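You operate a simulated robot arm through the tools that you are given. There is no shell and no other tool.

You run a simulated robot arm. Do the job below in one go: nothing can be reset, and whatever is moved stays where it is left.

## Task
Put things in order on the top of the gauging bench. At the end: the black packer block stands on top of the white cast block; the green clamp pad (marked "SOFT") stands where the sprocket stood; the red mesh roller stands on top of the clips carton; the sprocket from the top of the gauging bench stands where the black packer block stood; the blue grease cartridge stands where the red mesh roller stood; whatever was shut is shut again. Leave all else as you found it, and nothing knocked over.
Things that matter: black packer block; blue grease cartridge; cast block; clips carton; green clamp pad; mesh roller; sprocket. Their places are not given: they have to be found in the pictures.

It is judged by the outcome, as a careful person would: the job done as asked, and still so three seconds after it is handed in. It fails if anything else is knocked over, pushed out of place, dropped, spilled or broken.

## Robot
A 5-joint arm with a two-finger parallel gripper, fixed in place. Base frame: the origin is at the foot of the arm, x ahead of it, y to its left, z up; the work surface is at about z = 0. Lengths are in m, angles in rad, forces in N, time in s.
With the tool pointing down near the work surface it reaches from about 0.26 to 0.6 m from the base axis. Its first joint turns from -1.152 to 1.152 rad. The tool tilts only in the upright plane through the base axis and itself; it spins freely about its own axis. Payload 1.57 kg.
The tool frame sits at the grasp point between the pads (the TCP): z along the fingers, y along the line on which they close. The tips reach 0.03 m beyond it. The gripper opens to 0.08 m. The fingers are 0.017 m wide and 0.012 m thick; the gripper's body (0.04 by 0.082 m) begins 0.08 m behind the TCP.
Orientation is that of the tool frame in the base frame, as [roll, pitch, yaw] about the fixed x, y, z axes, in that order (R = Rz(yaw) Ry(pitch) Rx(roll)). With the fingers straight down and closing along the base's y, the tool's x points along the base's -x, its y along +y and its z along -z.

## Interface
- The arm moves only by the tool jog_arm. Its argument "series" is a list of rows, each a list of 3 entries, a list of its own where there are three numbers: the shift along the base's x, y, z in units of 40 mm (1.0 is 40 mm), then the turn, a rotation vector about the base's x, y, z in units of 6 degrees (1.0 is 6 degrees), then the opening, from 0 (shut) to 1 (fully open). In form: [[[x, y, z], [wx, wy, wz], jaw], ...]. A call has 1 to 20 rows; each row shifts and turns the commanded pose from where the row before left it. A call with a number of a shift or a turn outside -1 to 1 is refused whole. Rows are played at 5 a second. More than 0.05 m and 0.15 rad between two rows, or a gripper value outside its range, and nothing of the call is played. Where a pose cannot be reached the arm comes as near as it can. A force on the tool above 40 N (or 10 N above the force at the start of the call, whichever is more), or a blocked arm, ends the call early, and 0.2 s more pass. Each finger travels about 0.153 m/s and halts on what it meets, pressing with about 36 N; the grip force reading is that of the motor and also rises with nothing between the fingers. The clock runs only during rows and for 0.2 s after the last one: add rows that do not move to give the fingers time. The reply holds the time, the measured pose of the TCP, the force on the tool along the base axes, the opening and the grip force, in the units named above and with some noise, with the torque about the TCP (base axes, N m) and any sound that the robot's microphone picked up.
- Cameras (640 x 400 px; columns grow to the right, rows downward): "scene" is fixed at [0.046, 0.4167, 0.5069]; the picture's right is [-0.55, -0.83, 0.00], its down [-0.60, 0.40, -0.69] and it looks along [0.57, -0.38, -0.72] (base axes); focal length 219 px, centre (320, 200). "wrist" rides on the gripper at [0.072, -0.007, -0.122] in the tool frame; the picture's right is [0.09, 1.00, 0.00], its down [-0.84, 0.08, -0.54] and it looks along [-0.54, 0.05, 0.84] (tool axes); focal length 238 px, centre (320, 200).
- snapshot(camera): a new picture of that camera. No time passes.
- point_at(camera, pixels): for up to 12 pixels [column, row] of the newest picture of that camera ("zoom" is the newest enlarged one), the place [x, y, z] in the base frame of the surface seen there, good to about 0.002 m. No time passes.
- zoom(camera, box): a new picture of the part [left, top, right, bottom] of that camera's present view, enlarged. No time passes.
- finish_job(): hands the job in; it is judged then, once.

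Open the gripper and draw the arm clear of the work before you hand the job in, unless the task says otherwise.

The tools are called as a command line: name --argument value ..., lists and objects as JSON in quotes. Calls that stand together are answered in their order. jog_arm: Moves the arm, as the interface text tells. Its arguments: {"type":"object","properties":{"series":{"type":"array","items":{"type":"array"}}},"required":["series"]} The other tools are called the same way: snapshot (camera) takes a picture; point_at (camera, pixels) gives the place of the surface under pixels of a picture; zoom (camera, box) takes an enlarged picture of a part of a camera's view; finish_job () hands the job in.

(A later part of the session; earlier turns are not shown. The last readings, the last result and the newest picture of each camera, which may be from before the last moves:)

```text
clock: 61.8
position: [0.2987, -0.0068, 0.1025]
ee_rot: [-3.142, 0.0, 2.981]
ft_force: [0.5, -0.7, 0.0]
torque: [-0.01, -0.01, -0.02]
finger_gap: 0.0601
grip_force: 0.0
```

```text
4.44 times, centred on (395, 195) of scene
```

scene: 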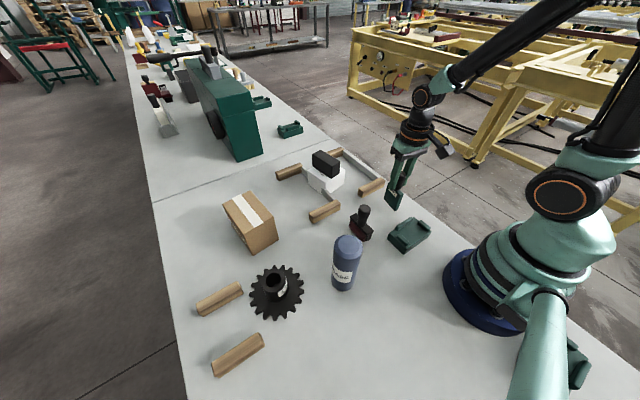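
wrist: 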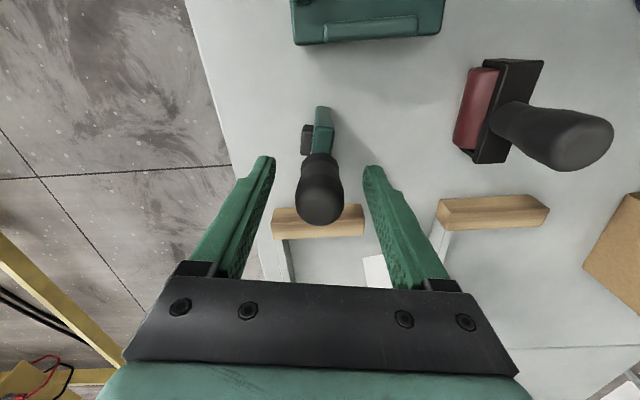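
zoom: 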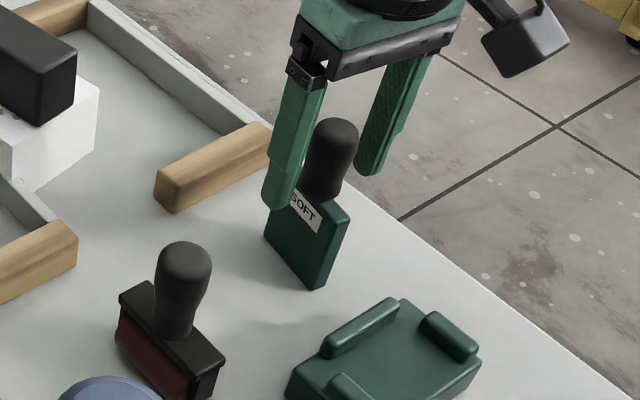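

The pad stands free. I rise straight up to z 0.25 and move above the red roller near (0.278,0.132).

jog_arm --series '[[[0, 0, 0.3], [0, 0, 0], 0.75], [[0, 0, 0.7], [0, 0, 0], 0.75], [[0, 0, 0.9], [0, 0, 0], 0.75], [[0, 0, 0.9], [0, 0, 0], 0.75], [[0, 0, 0.9], [0, 0, 0], 1], [[-0.13, 0.87, 0], [0, 0, 0.45], 1], [[-0.13, 0.87, 0], [0, 0, 0.45], 1], [[-0.13, 0.87, 0], [0, 0, 0.45], 1], [[-0.13, 0.87, 0], [0, 0, 0.45], 1], [[0, 0, 0], [0, 0, 0], 1]]'

snapshot --camera "wrist"

snapshot --camera "scene"

zoom --camera "wrist" --box '[260, 60, 380, 180]'

```text
clock: 64.0
position: [0.2769, 0.1347, 0.249]
ee_rot: [-3.14, 0.001, -3.112]
ft_force: [0.5, -0.6, 0.4]
torque: [0.0, 0.03, -0.01]
finger_gap: 0.08
grip_force: 0.0
```

```text
taken
```

wrist: 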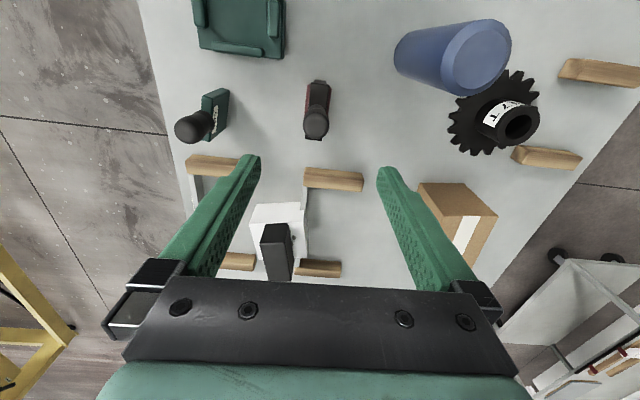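

```text
taken
```

scene: 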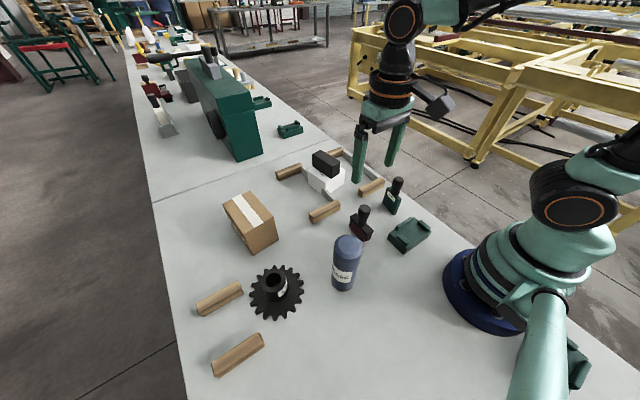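

```text
3.33 times, centred on (320, 120) of wrist
```

zoom: 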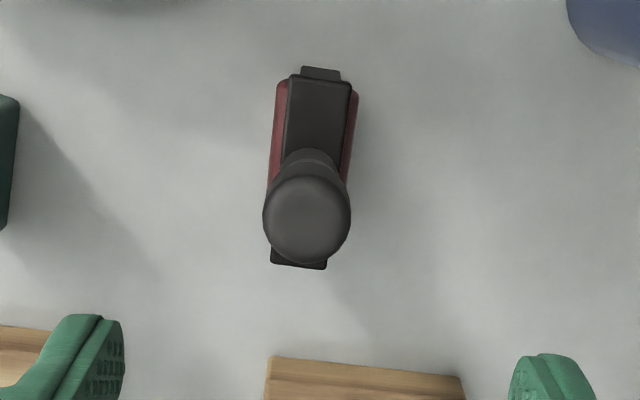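

The roller is below at wrist (316,125), housing nearly along x. I measure the knob, housing ends and roller body.

point_at --camera "zoom" --pixels '[[306, 215], [268, 215], [347, 215], [306, 185], [306, 250], [294, 85], [347, 90], [275, 255], [322, 262], [272, 150], [352, 140], [320, 72]]'

zoom --camera "scene" --box '[335, 195, 390, 250]'

```text
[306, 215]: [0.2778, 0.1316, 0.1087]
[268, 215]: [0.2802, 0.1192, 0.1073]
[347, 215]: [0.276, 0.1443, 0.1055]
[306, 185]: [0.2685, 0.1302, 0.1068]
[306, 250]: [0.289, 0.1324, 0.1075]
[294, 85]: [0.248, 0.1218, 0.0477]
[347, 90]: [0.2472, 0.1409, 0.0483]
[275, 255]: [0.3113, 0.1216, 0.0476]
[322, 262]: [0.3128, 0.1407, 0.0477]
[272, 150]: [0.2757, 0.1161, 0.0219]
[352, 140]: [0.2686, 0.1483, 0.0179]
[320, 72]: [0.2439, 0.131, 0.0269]
```

```text
7.27 times, centred on (362, 222) of scene
```

zoom: 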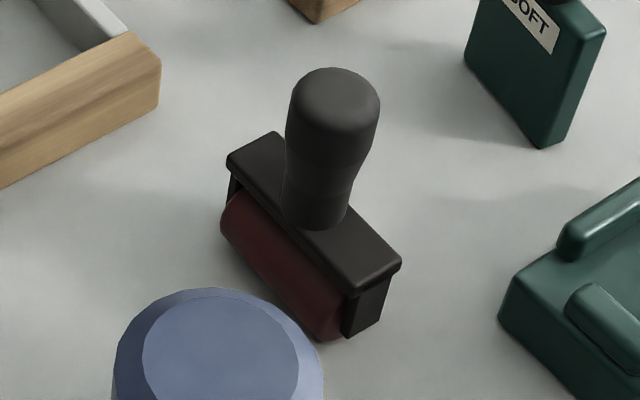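

The housing is aligned with x, centred at (0.280,0.1315); the knob is 26 mm wide with top z 0.109. I correct 3.5 mm in y, square the tool, and drop to z 0.155 to recheck.

jog_arm --series '[[[0, -0.09, -0.4], [0, 0, -0.28], 1], [[0, 0, -0.8], [0, 0, 0], 1], [[0, 0, -0.7], [0, 0, 0], 0.7], [[0, 0, -0.4], [0, 0, 0], 0.7], [[0, 0, 0], [0, 0, 0], 0.7]]'

snapshot --camera "wrist"

zoom --camera "wrist" --box '[240, 60, 400, 220]'

```text
clock: 65.2
position: [0.278, 0.1277, 0.1572]
ee_rot: [3.14, 0.0, 3.142]
ft_force: [-0.4, 0.1, 0.1]
torque: [0.01, 0.0, 0.01]
finger_gap: 0.056
grip_force: 0.1
```

```text
taken
```

wrist: 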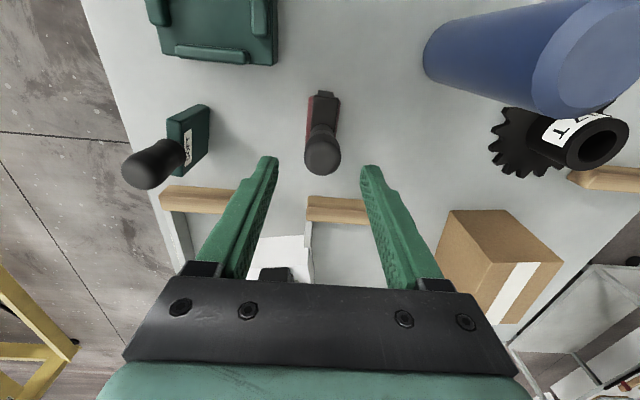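

```text
2.50 times, centred on (320, 140) of wrist
```

zoom: 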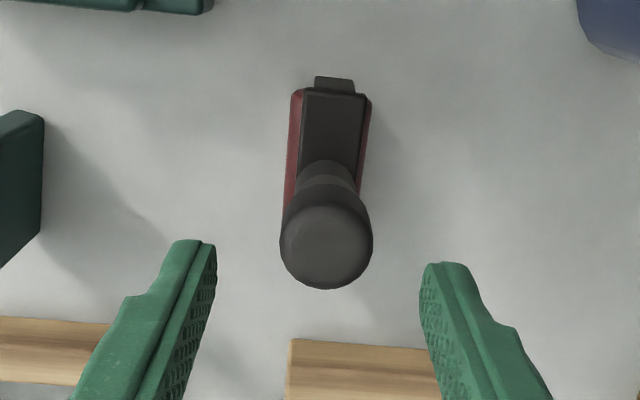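

The knob shows at (322,157), about 2 mm to +y of the finger centre. I shift +1.8 mm and descend to z about 0.086.

jog_arm --series '[[[0, 0.045, -0.3], [0, 0, 0], 0.7], [[0, 0, -0.6], [0, 0, 0], 0.7], [[0, 0, -0.55], [0, 0, 0], 0.7], [[0, 0, -0.33], [0, 0, 0], 0.7], [[0, 0, 0], [0, 0, 0], 0.7]]'

snapshot --camera "wrist"

zoom --camera "wrist" --box '[240, 100, 400, 260]'

zoom --camera "scene" --box '[325, 175, 405, 255]'

```text
clock: 66.4
position: [0.2792, 0.1299, 0.0863]
ee_rot: [-3.141, 0.001, -3.141]
ft_force: [-0.6, 0.5, -0.7]
torque: [0.02, 0.02, -0.01]
finger_gap: 0.0559
grip_force: 0.0
```

```text
taken
```

wrist: 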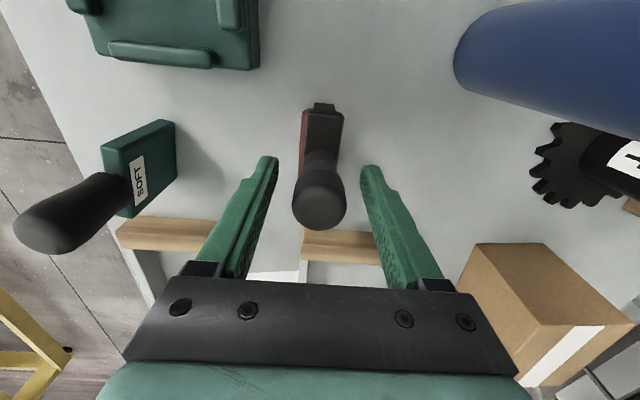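

```text
2.50 times, centred on (320, 180) of wrist
```

zoom: 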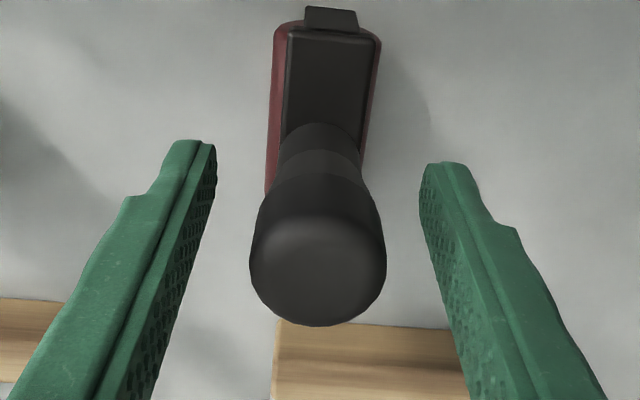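

```text
5.00 times, centred on (365, 215) of scene
```

zoom: 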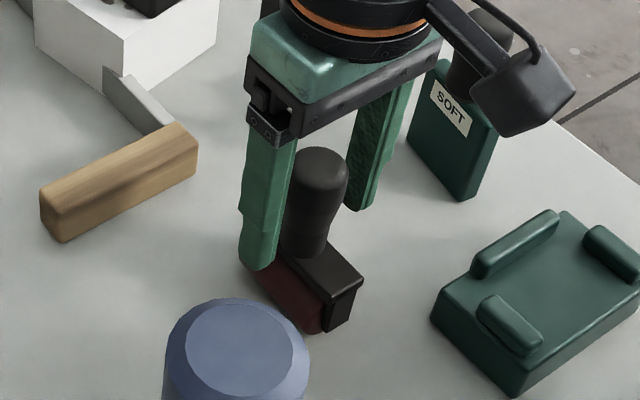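

The knob is centred at (319,200) between the fingers. I close gradually.

jog_arm --series '[[[0, 0, 0], [0, 0, 0], 0.5], [[0, 0, 0], [0, 0, 0], 0.42], [[0, 0, 0], [0, 0, 0], 0.38], [[0, 0, 0], [0, 0, 0], 0.34], [[0, 0, 0], [0, 0, 0], 0.3], [[0, 0, 0], [0, 0, 0], 0.2], [[0, 0, 0], [0, 0, 0], 0], [[0, 0, 0], [0, 0, 0], 0]]'

zoom --camera "scene" --box '[325, 175, 405, 255]'

```text
clock: 68.2
position: [0.2787, 0.1303, 0.0878]
ee_rot: [-3.141, -0.001, -3.139]
ft_force: [1.1, -0.2, -0.3]
torque: [0.0, 0.0, 0.04]
finger_gap: 0.0291
grip_force: 36.3
```

```text
5.00 times, centred on (365, 215) of scene
```

zoom: 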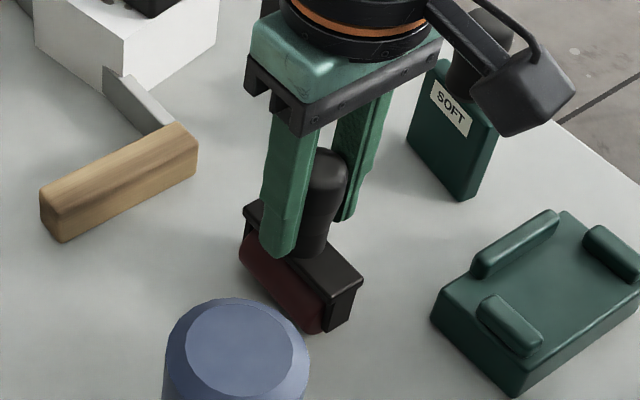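

Held at 29 mm gap, 36 N. I lift slowly and check how it hangs.

jog_arm --series '[[[0, 0, 0.15], [0, 0, 0], 0], [[0, 0, 0.4], [0, 0, 0], 0], [[0, 0, 0.8], [0, 0, 0], 0], [[0, 0, 0.9], [0, 0, 0], 0], [[0, 0, 0.9], [0, 0, 0], 0], [[0, 0, 0.7], [0, 0, 0], 0], [[0, 0, 0.4], [0, 0, 0], 0], [[0, 0, 0], [0, 0, 0], 0]]'

snapshot --camera "wrist"

zoom --camera "scene" --box '[300, 100, 420, 240]'

```text
clock: 70.0
position: [0.278, 0.1329, 0.2578]
ee_rot: [3.141, -0.002, 3.141]
ft_force: [0.8, -0.8, -2.7]
torque: [-0.01, 0.0, 0.0]
finger_gap: 0.0289
grip_force: 36.6
```

```text
taken
```

wrist: 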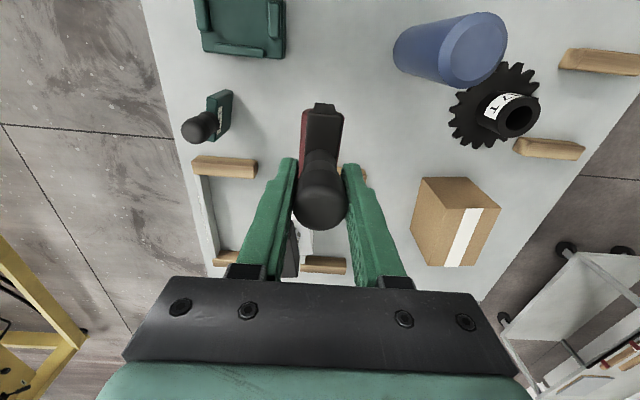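

```text
2.86 times, centred on (360, 170) of scene
```

zoom: 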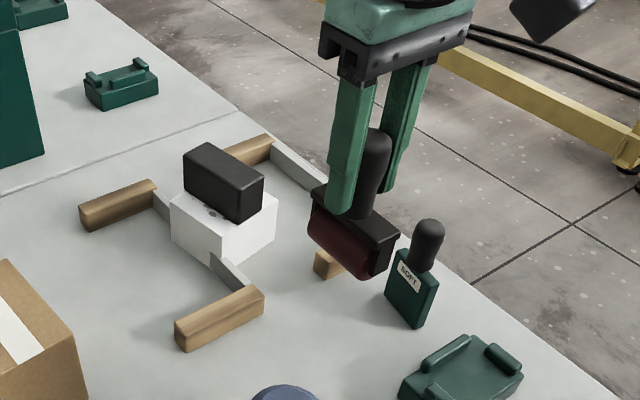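

The roller hangs level. I carry it over the carton centre at (0.436,0.371), turning about 7.5° to line up with the carton.

jog_arm --series '[[[0.2, 0.3, 0], [0, 0, 0.1], 0], [[0.4, 0.6, 0], [0, 0, 0.15], 0], [[0.45, 0.7, 0], [0, 0, 0.15], 0], [[0.45, 0.7, 0], [0, 0, 0.15], 0], [[0.45, 0.7, 0], [0, 0, 0.15], 0], [[0.45, 0.7, 0], [0, 0, 0.15], 0], [[0.45, 0.7, 0], [0, 0, 0.15], 0], [[0.45, 0.7, 0], [0, 0, 0.15], 0], [[0.4, 0.6, 0], [0, 0, 0.1], 0], [[0.23, 0.3, 0], [0, 0, 0], 0], [[0, 0, 0], [0, 0, 0], 0], [[0, 0, 0], [0, 0, 0], 0]]'

snapshot --camera "wrist"

snapshot --camera "scene"

```text
clock: 72.6
position: [0.4347, 0.3698, 0.2561]
ee_rot: [-3.141, 0.001, -3.009]
ft_force: [0.1, 1.3, -2.8]
torque: [0.02, 0.01, -0.01]
finger_gap: 0.0292
grip_force: 36.1
```

```text
taken
```

wrist: 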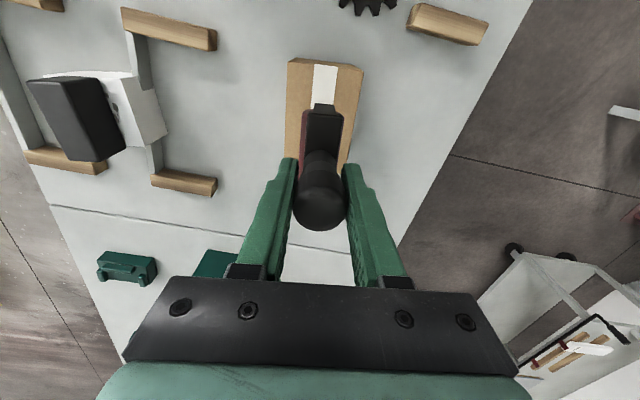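

```text
taken
```

scene: 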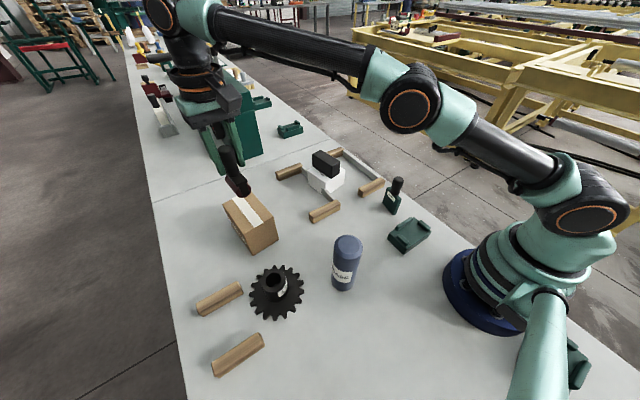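

The carton lies under the roller with its near edge at (288–363, 62). I verify its corners again from here.

point_at --camera "wrist" --pixels '[[291, 66], [360, 71], [288, 140], [352, 150], [325, 70], [287, 100], [356, 110]]'

zoom --camera "wrist" --box '[260, 40, 400, 240]'

```text
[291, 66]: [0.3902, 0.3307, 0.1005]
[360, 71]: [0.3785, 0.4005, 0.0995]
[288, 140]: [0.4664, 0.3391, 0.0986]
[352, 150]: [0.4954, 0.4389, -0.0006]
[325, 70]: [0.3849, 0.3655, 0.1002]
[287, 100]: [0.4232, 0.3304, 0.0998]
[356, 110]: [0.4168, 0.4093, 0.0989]
```

```text
2.00 times, centred on (330, 140) of wrist
```

zoom: 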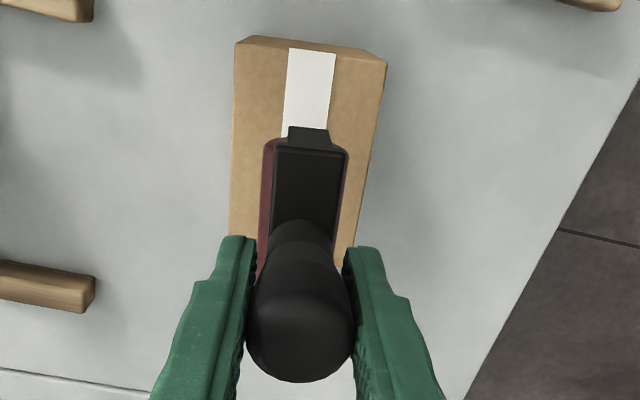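

The carton centre is about (0.4375,0.372). I adjust 2 mm and lower until the roller is about 3 mm above the carton top.

jog_arm --series '[[[0.05, 0.04, -0.2], [0, 0, 0], 0], [[0, 0, -0.5], [0, 0, 0], 0], [[0, 0, -0.5], [0, 0, 0], 0], [[0, 0, -0.3], [0, 0, 0], 0], [[0, 0, -0.12], [0, 0, 0], 0], [[0, 0, 0], [0, 0, 0], 0], [[0, 0, 0], [0, 0, 0], 0]]'

zoom --camera "scene" --box '[190, 140, 300, 260]'

```text
clock: 74.2
position: [0.4372, 0.3734, 0.1923]
ee_rot: [3.141, -0.001, -3.011]
ft_force: [0.4, 0.6, -2.1]
torque: [-0.03, 0.0, -0.01]
finger_gap: 0.0293
grip_force: 35.9
```

```text
3.33 times, centred on (245, 200) of scene
```

zoom: 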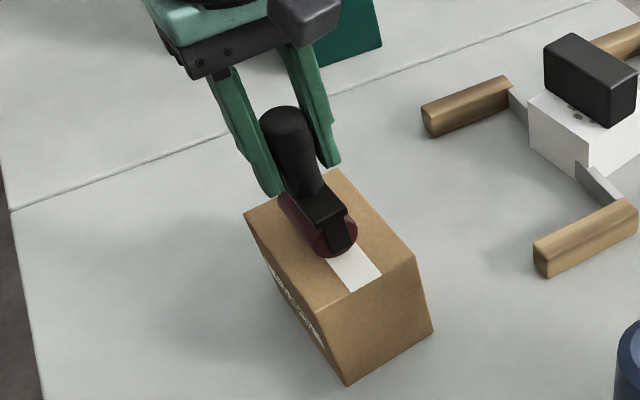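

The roller is just above the carton top, centred on the tape strip. I step down about 1.6 mm.

jog_arm --series '[[[0, 0, -0.04], [0, 0, 0], 0], [[0, 0, 0], [0, 0, 0], 0]]'

```text
clock: 74.8
position: [0.4372, 0.3724, 0.191]
ee_rot: [-3.14, -0.001, -3.009]
ft_force: [0.2, 0.1, -2.4]
torque: [-0.03, 0.0, -0.01]
finger_gap: 0.0292
grip_force: 35.8
```

Still free at z 0.191. Down 1.2 mm more.

jog_arm --series '[[[0, 0, -0.03], [0, 0, 0], 0], [[0, 0, 0], [0, 0, 0], 0]]'

```text
clock: 75.4
position: [0.4371, 0.3723, 0.1894]
ee_rot: [3.141, 0.001, -3.01]
ft_force: [-0.3, -0.7, -2.8]
torque: [0.0, 0.03, -0.01]
finger_gap: 0.0293
grip_force: 35.9
```

Still -2.8 N. Down another 1 mm.

jog_arm --series '[[[0, 0, -0.025], [0, 0, 0], 0], [[0, 0, 0], [0, 0, 0], 0]]'

```text
clock: 76.0
position: [0.4378, 0.3721, 0.1893]
ee_rot: [3.14, 0.0, -3.008]
ft_force: [0.9, -0.2, -3.8]
torque: [-0.02, 0.0, 0.0]
finger_gap: 0.0293
grip_force: 36.3
```

Not touching yet. Another 1 mm.

jog_arm --series '[[[0, 0, -0.025], [0, 0, 0], 0], [[0, 0, 0], [0, 0, 0], 0]]'

```text
clock: 76.6
position: [0.437, 0.3722, 0.1875]
ee_rot: [3.141, 0.0, -3.009]
ft_force: [0.6, 0.3, -3.4]
torque: [0.01, 0.01, 0.03]
finger_gap: 0.0293
grip_force: 36.3
```

Still free at 0.1875. Another 0.8 mm.

jog_arm --series '[[[0, 0, -0.02], [0, 0, 0], 0], [[0, 0, 0], [0, 0, 0], 0]]'

```text
clock: 77.2
position: [0.4384, 0.3728, 0.1866]
ee_rot: [3.141, -0.001, -3.011]
ft_force: [-0.2, -0.3, -0.5]
torque: [-0.02, -0.06, -0.04]
finger_gap: 0.0289
grip_force: 36.0
```

The weight is now taken by the carton (-0.5 N). I add 0.4 mm to seat it and then check before opening.

jog_arm --series '[[[0, 0, -0.01], [0, 0, 0], 0], [[0, 0, 0], [0, 0, 0], 0]]'

zoom --camera "scene" --box '[190, 140, 300, 260]'

```text
clock: 77.8
position: [0.4368, 0.3728, 0.1868]
ee_rot: [-3.141, 0.002, -3.011]
ft_force: [0.2, -2.1, 3.9]
torque: [-0.05, 0.02, 0.02]
finger_gap: 0.0293
grip_force: 35.5
```

```text
3.33 times, centred on (245, 200) of scene
```

zoom: 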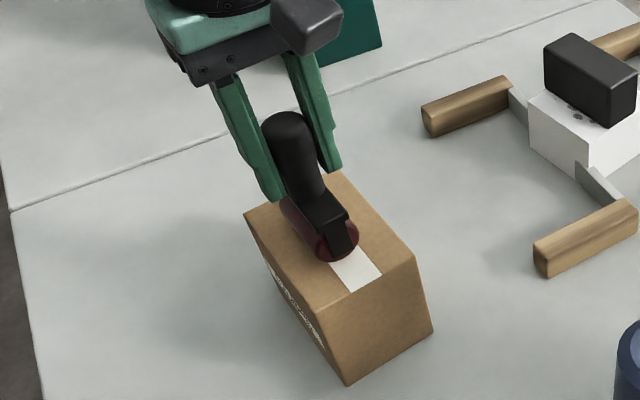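

The roller rests on the carton (+3.9 N). I open gradually and hold still to see it stays upright.

jog_arm --series '[[[0, 0, 0], [0, 0, 0], 0.38], [[0, 0, 0], [0, 0, 0], 0.42], [[0, 0, 0], [0, 0, 0], 0.5], [[0, 0, 0], [0, 0, 0], 0.65], [[0, 0, 0], [0, 0, 0], 0.8], [[0, 0, 0], [0, 0, 0], 0.8]]'

snapshot --camera "wrist"

zoom --camera "scene" --box '[190, 140, 300, 260]'

```text
clock: 79.2
position: [0.4367, 0.3721, 0.1873]
ee_rot: [3.141, -0.001, -3.01]
ft_force: [-0.7, 0.2, 0.4]
torque: [-0.05, 0.01, -0.01]
finger_gap: 0.0639
grip_force: 0.0
```

```text
taken
```

wrist: 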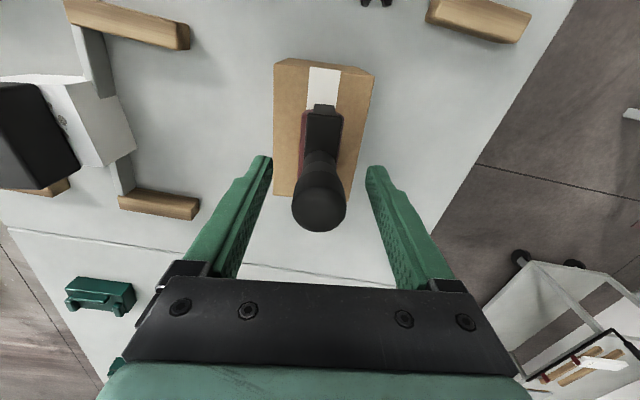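

```text
3.33 times, centred on (245, 200) of scene
```

zoom: 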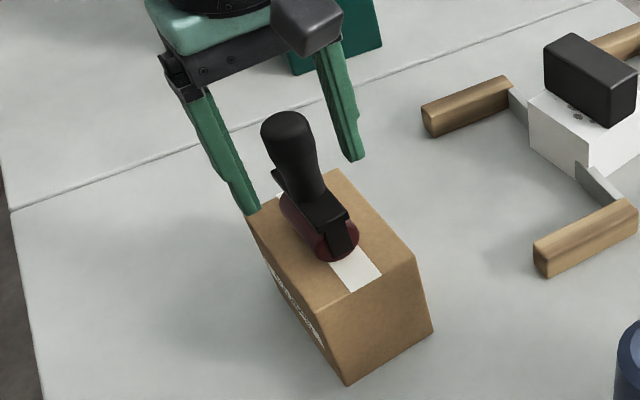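

The roller stands on the carton. I rise clear, then move over to the blue cartridge near (0.1985,0.2555).

jog_arm --series '[[[0, 0, 0.3], [0, 0, 0], 0.8], [[0, 0, 0.7], [0, 0, 0], 0.8], [[0, 0, 0.9], [0, 0, 0], 0.8], [[0, 0, 0.7], [0, 0, 0], 0.8], [[-0.85, -0.417, 0], [0, 0, -0.15], 1], [[-0.85, -0.417, 0], [0, 0, -0.2], 1], [[-0.85, -0.417, 0], [0, 0, -0.2], 1], [[-0.85, -0.417, 0], [0, 0, -0.2], 1], [[-0.85, -0.417, 0], [0, 0, -0.2], 1], [[-0.85, -0.417, 0], [0, 0, -0.2], 1], [[-0.85, -0.417, 0], [0, 0, -0.1], 1], [[0, 0, 0], [0, 0, 0], 1]]'

snapshot --camera "wrist"

snapshot --camera "scene"

```text
clock: 81.8
position: [0.1892, 0.2476, 0.2829]
ee_rot: [3.141, 0.0, 3.141]
ft_force: [0.3, 0.5, -0.4]
torque: [-0.01, -0.02, 0.0]
finger_gap: 0.0802
grip_force: 0.0
out of reach, approached as far as the arm can: row 4
```

```text
taken
```

wrist: 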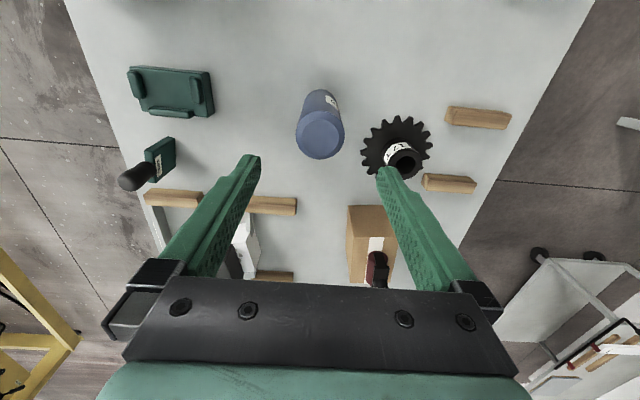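

```text
taken
```

scene: 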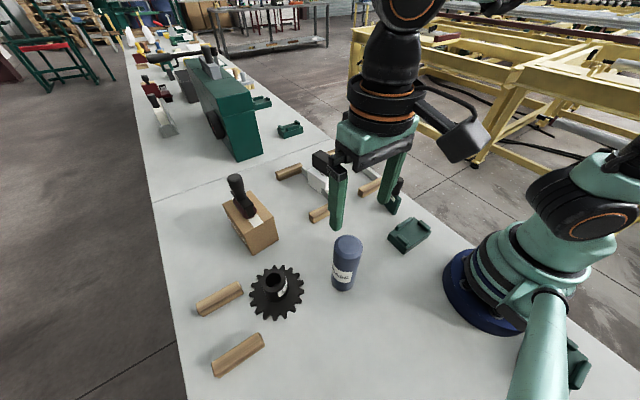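

One row hit the reach limit at full extension, so I'm about 9 mm off; the TCP now reads (0.189,0.248,0.283). I measure the cartridge top at wrist (320,138).

zoom --camera "wrist" --box '[270, 75, 370, 175]'

point_at --camera "zoom" --pixels '[[320, 260], [255, 255], [385, 255], [320, 195], [320, 310], [247, 235], [395, 235], [320, 335], [330, 80], [290, 180], [360, 120]]'

```text
4.00 times, centred on (320, 125) of wrist
```

zoom: 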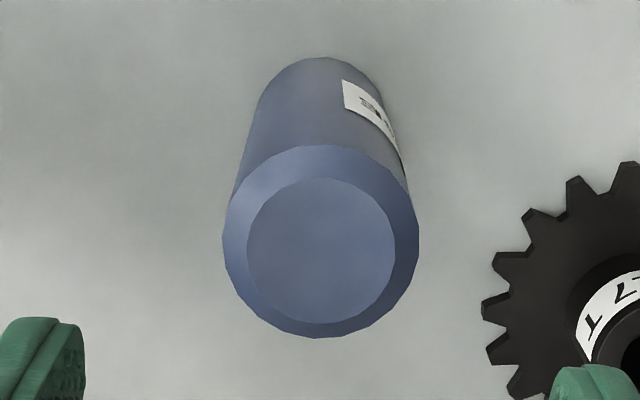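

```text
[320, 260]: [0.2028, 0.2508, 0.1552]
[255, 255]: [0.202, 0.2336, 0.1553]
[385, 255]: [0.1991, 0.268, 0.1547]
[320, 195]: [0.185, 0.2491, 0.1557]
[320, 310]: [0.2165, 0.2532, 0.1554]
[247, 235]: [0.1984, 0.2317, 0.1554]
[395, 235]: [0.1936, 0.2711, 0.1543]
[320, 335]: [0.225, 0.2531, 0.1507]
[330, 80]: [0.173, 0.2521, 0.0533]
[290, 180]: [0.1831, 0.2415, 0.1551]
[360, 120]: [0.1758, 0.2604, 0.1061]
```

The cartridge's centre is about (0.199,0.251), top z 0.1555, diameter ~53 mm. I shift +9 mm in x, +1.5 mm in y and lower to z 0.205 for a recheck.

jog_arm --series '[[[0.225, 0.04, -0.4], [0, 0, 0], 1], [[0, 0, -0.8], [0, 0, 0], 1], [[0, 0, -0.7], [0, 0, 0], 1], [[0, 0, 0], [0, 0, 0], 1], [[0, 0, 0], [0, 0, 0], 1]]'

snapshot --camera "wrist"

zoom --camera "wrist" --box '[230, 75, 410, 225]'

zoom --camera "scene" --box '[270, 150, 430, 310]'

```text
clock: 83.0
position: [0.2011, 0.2498, 0.21]
ee_rot: [3.14, 0.001, -3.14]
ft_force: [0.4, 0.4, 0.3]
torque: [0.0, 0.02, -0.01]
finger_gap: 0.08
grip_force: 0.0
```

```text
taken
```

wrist: 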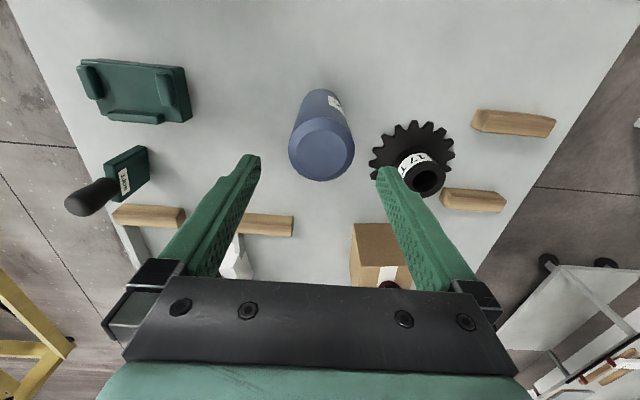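

```text
2.67 times, centred on (320, 150) of wrist
```

zoom: 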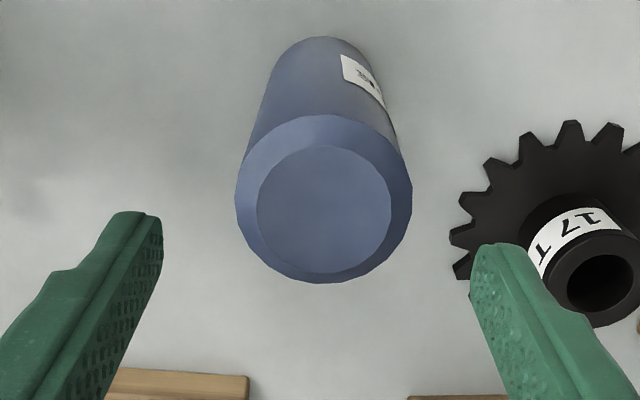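

```text
2.50 times, centred on (350, 230) of scene
```

zoom: 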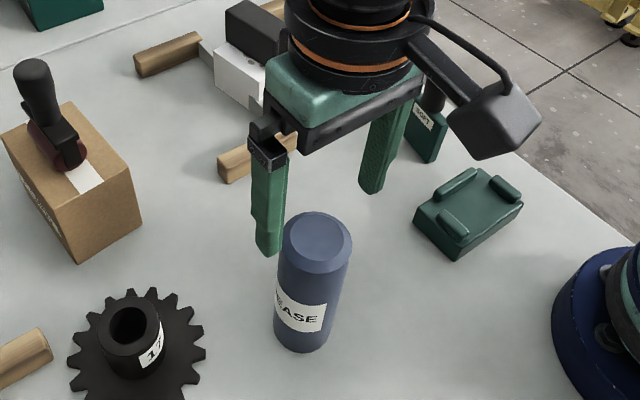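

The cartridge top is at (321.5,154), about 2–3 mm toward the base from the pads. I correct by -2 mm in x and descend to z about 0.10.

jog_arm --series '[[[-0.05, 0.025, -0.3], [0, 0, 0], 1], [[0, 0, -0.7], [0, 0, 0], 1], [[0, 0, -0.8], [0, 0, 0], 1], [[0, 0, -0.6], [0, 0, 0], 1], [[0, 0, -0.33], [0, 0, 0], 1], [[0, 0, 0], [0, 0, 0], 1]]'

snapshot --camera "wrist"

zoom --camera "scene" --box '[270, 150, 430, 310]'

```text
clock: 84.4
position: [0.1963, 0.2501, 0.1014]
ee_rot: [3.141, 0.001, -3.139]
ft_force: [0.0, 1.0, 0.3]
torque: [0.02, 0.01, 0.02]
finger_gap: 0.0799
grip_force: 0.1
```

```text
taken
```

wrist: 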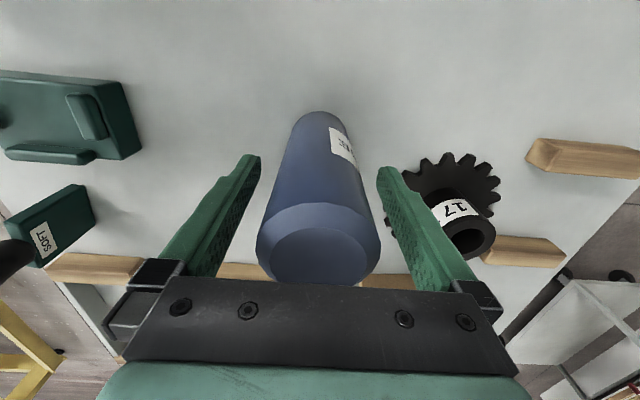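

```text
2.50 times, centred on (350, 230) of scene
```

zoom: 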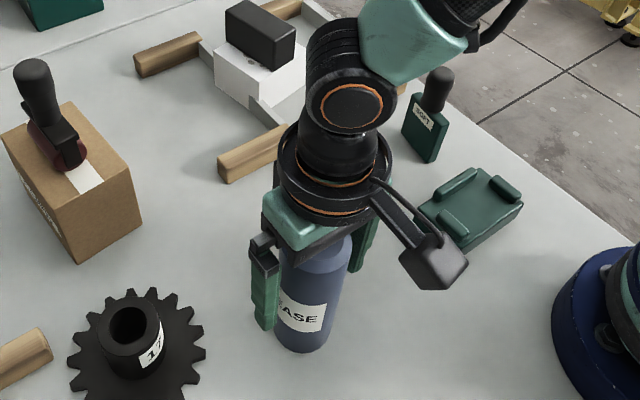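

The cartridge is centred between the fingers. I close gradually on it.

jog_arm --series '[[[0, 0, 0], [0, 0, 0], 0.8], [[0, 0, 0], [0, 0, 0], 0.72], [[0, 0, 0], [0, 0, 0], 0.66], [[0, 0, 0], [0, 0, 0], 0.6], [[0, 0, 0], [0, 0, 0], 0.4], [[0, 0, 0], [0, 0, 0], 0], [[0, 0, 0], [0, 0, 0], 0], [[0, 0, 0], [0, 0, 0], 0]]'

snapshot --camera "wrist"

```text
clock: 86.2
position: [0.197, 0.2512, 0.1023]
ee_rot: [-3.141, 0.0, -3.139]
ft_force: [0.3, -1.0, 1.3]
torque: [-0.08, 0.06, 0.01]
finger_gap: 0.0509
grip_force: 35.8
```

```text
taken
```

wrist: 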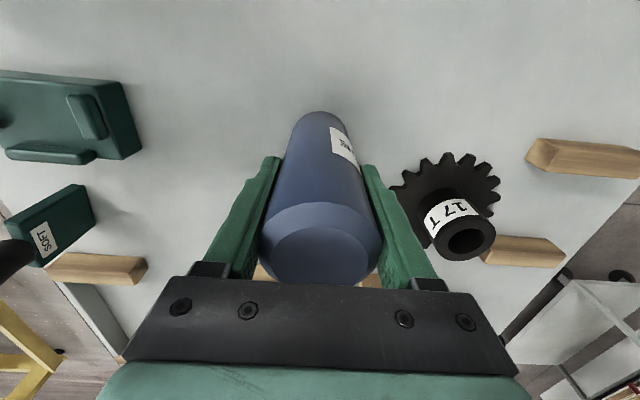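

The grip holds at 51 mm. I lift about 80 mm and check for slip.

jog_arm --series '[[[0, 0, 0.15], [0, 0, 0], 0], [[0, 0, 0.35], [0, 0, 0], 0], [[0, 0, 0.6], [0, 0, 0], 0], [[0, 0, 0.6], [0, 0, 0], 0], [[0, 0, 0.3], [0, 0, 0], 0], [[0, 0, 0], [0, 0, 0], 0]]'

snapshot --camera "wrist"

zoom --camera "scene" --box '[270, 130, 430, 310]'

```text
clock: 87.6
position: [0.1983, 0.2503, 0.1812]
ee_rot: [3.141, 0.001, -3.14]
ft_force: [1.1, -0.1, -4.0]
torque: [0.01, 0.0, 0.02]
finger_gap: 0.0516
grip_force: 35.9
```

```text
taken
```

wrist: 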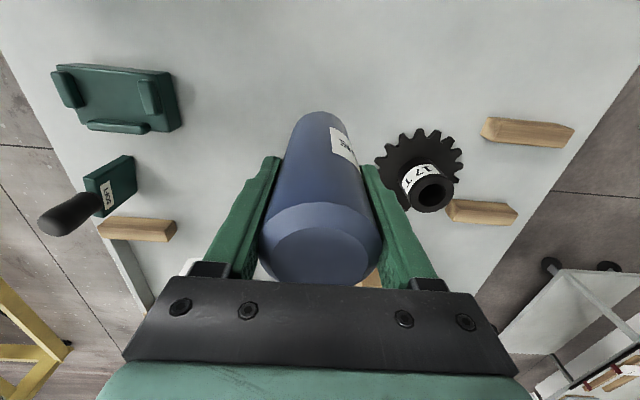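

```text
2.22 times, centred on (350, 220) of scene
```

zoom: 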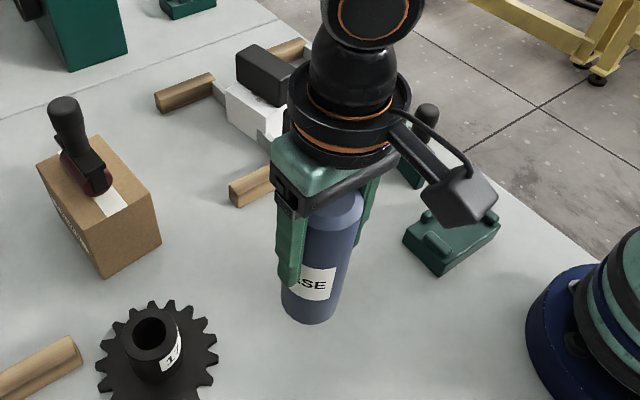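

Cartridge hangs straight with its weight (4 N) on the grip. I carry it to the roller's former place at (0.2795,0.1315).

jog_arm --series '[[[0.2, -0.3, 0], [0, 0, 0], 0], [[0.4, -0.6, 0], [0, 0, 0], 0], [[0.45, -0.65, 0], [0, 0, 0], 0], [[0.45, -0.65, 0], [0, 0, 0], 0], [[0.35, -0.5, 0], [0, 0, 0], 0], [[0.16, -0.29, 0], [0, 0, 0], 0], [[0, 0, 0], [0, 0, 0], 0]]'

snapshot --camera "wrist"

point_at --camera "wrist" --pixels '[[320, 255], [275, 255], [362, 255], [320, 230], [320, 278]]'

zoom --camera "scene" --box '[300, 130, 430, 260]'

```text
clock: 89.2
position: [0.279, 0.1296, 0.1814]
ee_rot: [3.141, 0.0, -3.139]
ft_force: [-0.1, 0.0, -3.3]
torque: [0.0, 0.05, 0.02]
finger_gap: 0.051
grip_force: 35.9
```

```text
taken
```

wrist: 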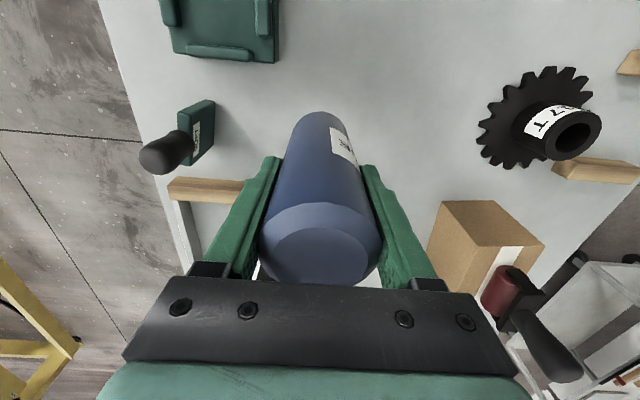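

```text
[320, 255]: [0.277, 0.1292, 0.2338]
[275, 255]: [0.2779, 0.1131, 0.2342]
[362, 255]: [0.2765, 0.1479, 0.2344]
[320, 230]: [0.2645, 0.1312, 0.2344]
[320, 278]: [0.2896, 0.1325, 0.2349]
```

```text
3.08 times, centred on (365, 195) of scene
```

zoom: 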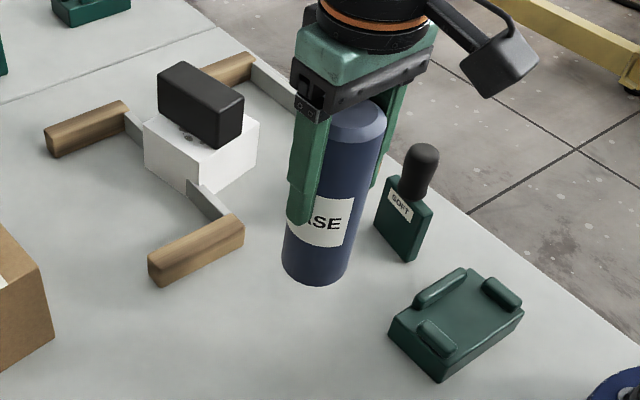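

The cartridge centre is near (0.278,0.1305) with its bottom about 79 mm up. I nudge 1.5 mm and lower to about 3 mm above the bench.

jog_arm --series '[[[0.04, 0.02, -0.25], [0, 0, 0], 0], [[0, 0, -0.5], [0, 0, 0], 0], [[0, 0, -0.6], [0, 0, 0], 0], [[0, 0, -0.35], [0, 0, 0], 0], [[0, 0, -0.15], [0, 0, 0], 0], [[0, 0, -0.04], [0, 0, 0], 0], [[0, 0, 0], [0, 0, 0], 0]]'

zoom --camera "scene" --box '[300, 130, 430, 260]'

```text
clock: 90.8
position: [0.2798, 0.1319, 0.1047]
ee_rot: [3.141, 0.001, 3.141]
ft_force: [0.5, 0.7, -3.8]
torque: [-0.02, 0.0, 0.01]
finger_gap: 0.0512
grip_force: 36.1
```

```text
3.08 times, centred on (365, 195) of scene
```

zoom: 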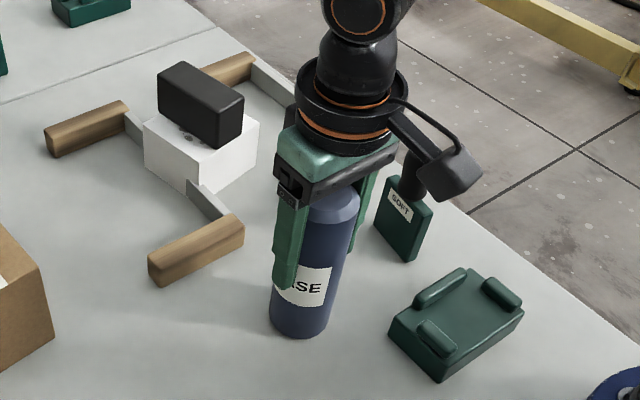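

Just above the bench at z 0.1047, still -3.8 N. I step down about 1.6 mm.

jog_arm --series '[[[0, 0, -0.04], [0, 0, 0], 0], [[0, 0, 0], [0, 0, 0], 0]]'

```text
clock: 91.4
position: [0.2805, 0.1317, 0.1036]
ee_rot: [3.14, 0.001, 3.141]
ft_force: [0.4, 0.2, -3.3]
torque: [-0.03, 0.01, -0.01]
finger_gap: 0.0513
grip_force: 35.9
```

No contact yet. Down another 1 mm.

jog_arm --series '[[[0, 0, -0.025], [0, 0, 0], 0], [[0, 0, 0], [0, 0, 0], 0]]'

```text
clock: 92.0
position: [0.2795, 0.132, 0.1022]
ee_rot: [-3.141, 0.001, -3.141]
ft_force: [-0.5, -0.2, -3.1]
torque: [-0.01, 0.01, -0.01]
finger_gap: 0.0515
grip_force: 36.3
```

Still free. Another 0.8 mm.

jog_arm --series '[[[0, 0, -0.02], [0, 0, 0], 0], [[0, 0, 0], [0, 0, 0], 0]]'

```text
clock: 92.6
position: [0.28, 0.1321, 0.1008]
ee_rot: [-3.14, 0.003, -3.14]
ft_force: [-0.6, 0.5, -3.4]
torque: [-0.01, 0.01, 0.04]
finger_gap: 0.0513
grip_force: 36.3
```

Still free at 0.1008. Another 0.8 mm.

jog_arm --series '[[[0, 0, -0.02], [0, 0, 0], 0], [[0, 0, 0], [0, 0, 0], 0]]'

```text
clock: 93.2
position: [0.279, 0.1321, 0.1012]
ee_rot: [-3.141, -0.001, -3.141]
ft_force: [-6.1, 4.1, 17.7]
torque: [0.32, 0.85, -0.09]
finger_gap: 0.0514
grip_force: 35.1
```

Contact (+17.7 N). I relieve 0.4 mm, then open gradually and hold still.

jog_arm --series '[[[0, 0, 0.01], [0, 0, 0], 0], [[0, 0, 0], [0, 0, 0], 0.64], [[0, 0, 0], [0, 0, 0], 0.68], [[0, 0, 0], [0, 0, 0], 0.74], [[0, 0, 0], [0, 0, 0], 0.85], [[0, 0, 0], [0, 0, 0], 1], [[0, 0, 0], [0, 0, 0], 1]]'

snapshot --camera "wrist"

zoom --camera "scene" --box '[300, 130, 430, 260]'

```text
clock: 94.8
position: [0.2805, 0.1321, 0.1022]
ee_rot: [3.14, 0.0, -3.141]
ft_force: [-0.4, -0.4, 0.2]
torque: [0.03, -0.03, -0.01]
finger_gap: 0.0798
grip_force: 0.1
```

```text
taken
```

wrist: 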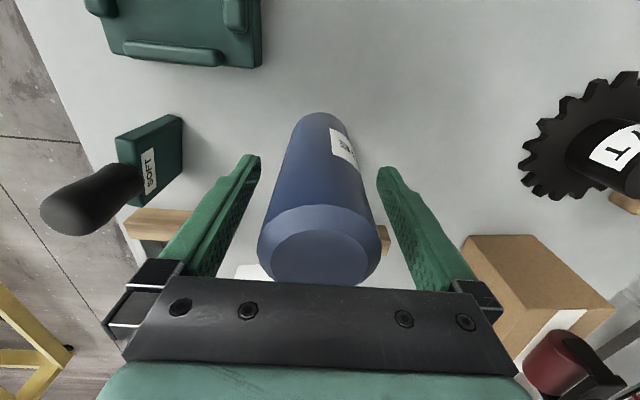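

```text
3.08 times, centred on (365, 195) of scene
```

zoom: 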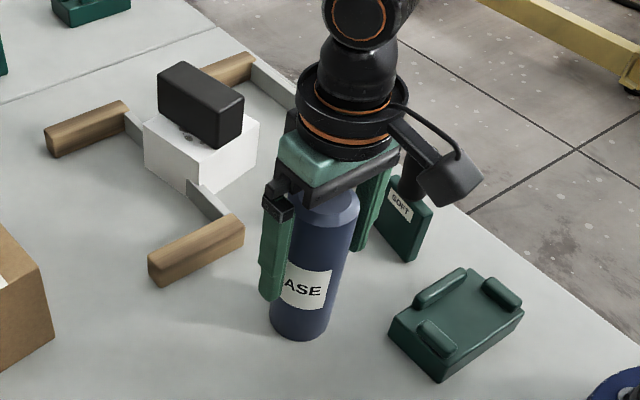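

The cartridge stands free between the open fingers. I rise straight up to about z 0.30.

jog_arm --series '[[[0, 0, 0.3], [0, 0, 0], 1], [[0, 0, 0.7], [0, 0, 0], 1], [[0, 0, 0.9], [0, 0, 0], 1], [[0, 0, 1], [0, 0, 0], 1], [[0, 0, 1], [0, 0, 0], 1], [[0, 0, 0.8], [0, 0, 0], 1], [[0, 0, 0.3], [0, 0, 0], 1], [[0, 0, 0], [0, 0, 0], 1]]'

snapshot --camera "wrist"

snapshot --camera "scene"

```text
clock: 96.6
position: [0.2806, 0.1306, 0.3021]
ee_rot: [3.141, 0.0, -3.14]
ft_force: [0.0, -0.9, 0.1]
torque: [0.01, 0.01, -0.01]
finger_gap: 0.08
grip_force: 0.0
```

```text
taken
```

wrist: 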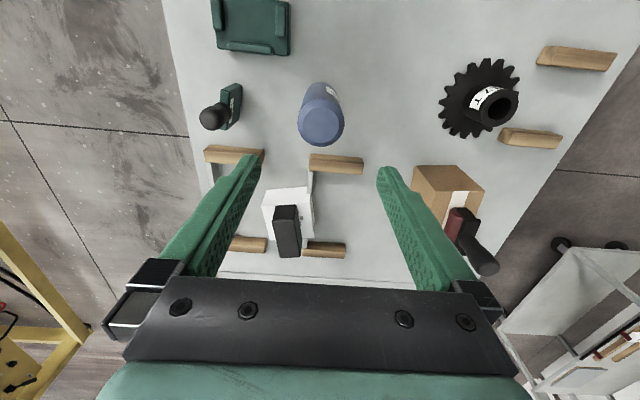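

```text
taken
```

scene: 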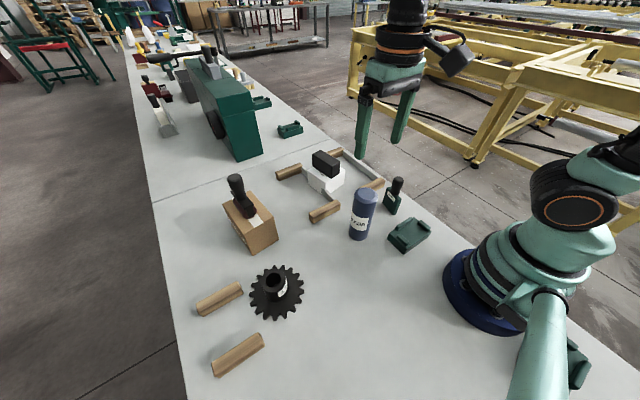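

Everything looks placed: packer on cast block, roller on carton, sprocket, pad and cartridge standing. I verify positions by measurement.

zoom --camera "scene" --box '[180, 140, 440, 330]'

zoom --camera "scene" --box '[210, 165, 290, 265]'

point_at --camera "scene" --pixels '[[236, 182], [246, 208], [277, 280], [298, 292], [255, 290], [365, 195], [397, 185], [393, 205], [227, 203], [275, 216], [244, 237], [325, 158]]'

point_at --camera "wrist" --pixels '[[320, 122], [212, 118], [232, 100], [500, 105], [478, 62], [478, 135], [440, 100], [518, 85], [287, 220], [265, 195], [310, 190], [290, 255]]'

```text
2.11 times, centred on (310, 235) of scene
```

zoom: 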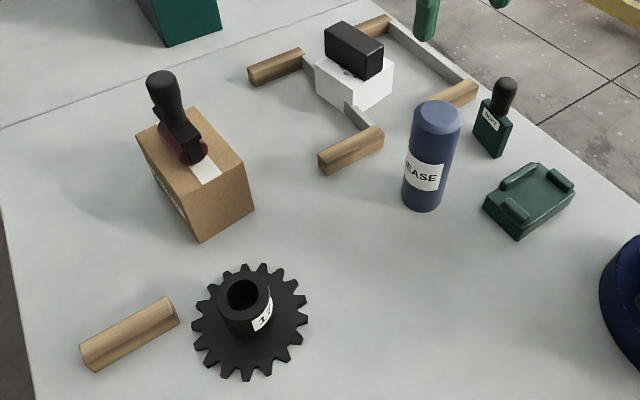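

```text
4.00 times, centred on (250, 215) of scene
```

zoom: 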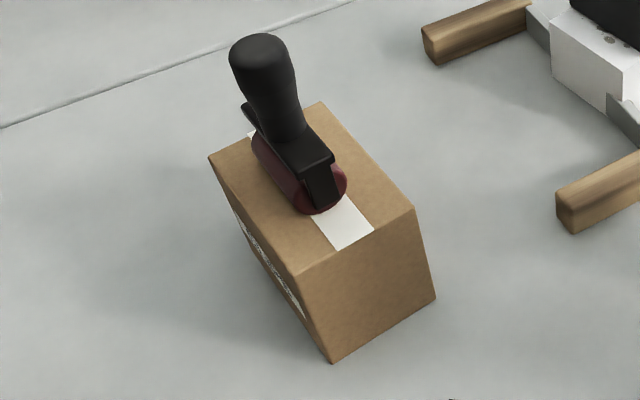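

```text
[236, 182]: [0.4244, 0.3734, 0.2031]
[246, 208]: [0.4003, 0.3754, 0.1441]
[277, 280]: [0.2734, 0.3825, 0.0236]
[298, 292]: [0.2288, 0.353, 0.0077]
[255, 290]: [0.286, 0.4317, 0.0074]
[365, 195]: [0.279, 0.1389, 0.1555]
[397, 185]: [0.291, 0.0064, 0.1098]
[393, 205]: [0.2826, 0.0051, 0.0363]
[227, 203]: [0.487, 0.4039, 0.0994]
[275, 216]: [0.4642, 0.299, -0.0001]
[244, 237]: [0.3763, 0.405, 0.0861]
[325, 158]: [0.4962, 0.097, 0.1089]
```

```text
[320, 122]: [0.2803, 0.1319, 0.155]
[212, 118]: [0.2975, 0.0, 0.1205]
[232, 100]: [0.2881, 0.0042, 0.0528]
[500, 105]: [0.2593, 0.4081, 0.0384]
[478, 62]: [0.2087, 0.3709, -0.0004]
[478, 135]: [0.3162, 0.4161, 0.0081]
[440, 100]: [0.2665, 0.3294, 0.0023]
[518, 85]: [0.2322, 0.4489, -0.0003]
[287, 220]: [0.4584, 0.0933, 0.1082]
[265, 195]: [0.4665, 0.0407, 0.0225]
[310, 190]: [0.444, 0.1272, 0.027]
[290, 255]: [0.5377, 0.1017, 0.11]
```

The cartridge is at (0.280,0.132) and the packer top at z 0.109. I check the pad and sprocket centres more closely.

zoom --camera "wrist" --box '[190, 70, 260, 140]'

point_at --camera "zoom" --pixels '[[205, 275], [140, 275], [265, 275], [205, 215], [205, 330], [340, 90], [400, 130], [300, 300], [250, 180]]'

zoom --camera "wrist" --box '[425, 45, 535, 150]'

point_at --camera "zoom" --pixels '[[350, 180], [280, 175], [405, 235], [320, 225], [400, 180], [200, 60], [90, 180], [200, 355], [330, 70], [130, 330]]'

```text
5.71 times, centred on (225, 105) of wrist
```

zoom: 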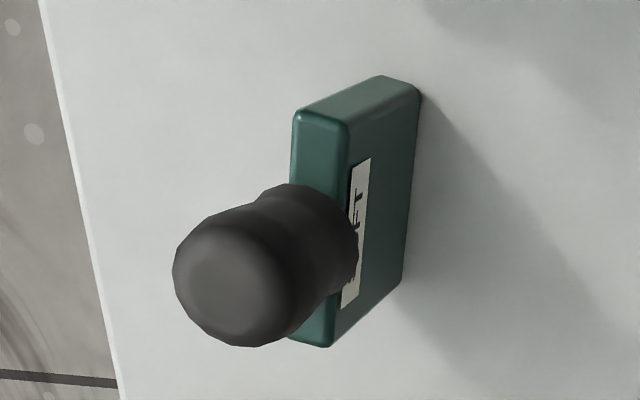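

```text
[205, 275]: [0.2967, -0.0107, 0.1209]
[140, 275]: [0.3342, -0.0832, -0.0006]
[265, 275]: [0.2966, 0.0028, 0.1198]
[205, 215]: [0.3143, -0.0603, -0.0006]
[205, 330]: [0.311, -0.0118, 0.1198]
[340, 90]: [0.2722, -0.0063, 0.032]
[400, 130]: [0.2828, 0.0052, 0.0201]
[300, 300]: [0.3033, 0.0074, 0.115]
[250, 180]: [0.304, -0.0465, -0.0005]
```

```text
3.81 times, centred on (480, 98) of wrist
```

zoom: 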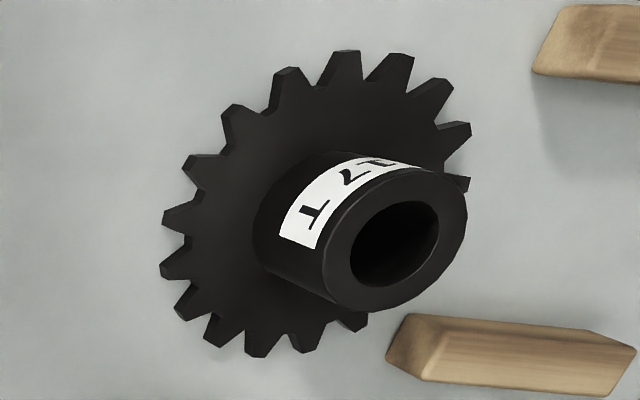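

```text
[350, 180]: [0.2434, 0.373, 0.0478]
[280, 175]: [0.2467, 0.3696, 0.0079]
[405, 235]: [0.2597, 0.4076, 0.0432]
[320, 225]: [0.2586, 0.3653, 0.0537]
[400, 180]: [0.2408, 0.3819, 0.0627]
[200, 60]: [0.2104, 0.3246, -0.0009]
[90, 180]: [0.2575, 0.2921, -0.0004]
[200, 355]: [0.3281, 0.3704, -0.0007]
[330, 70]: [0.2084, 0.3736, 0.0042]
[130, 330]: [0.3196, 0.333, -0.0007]
```

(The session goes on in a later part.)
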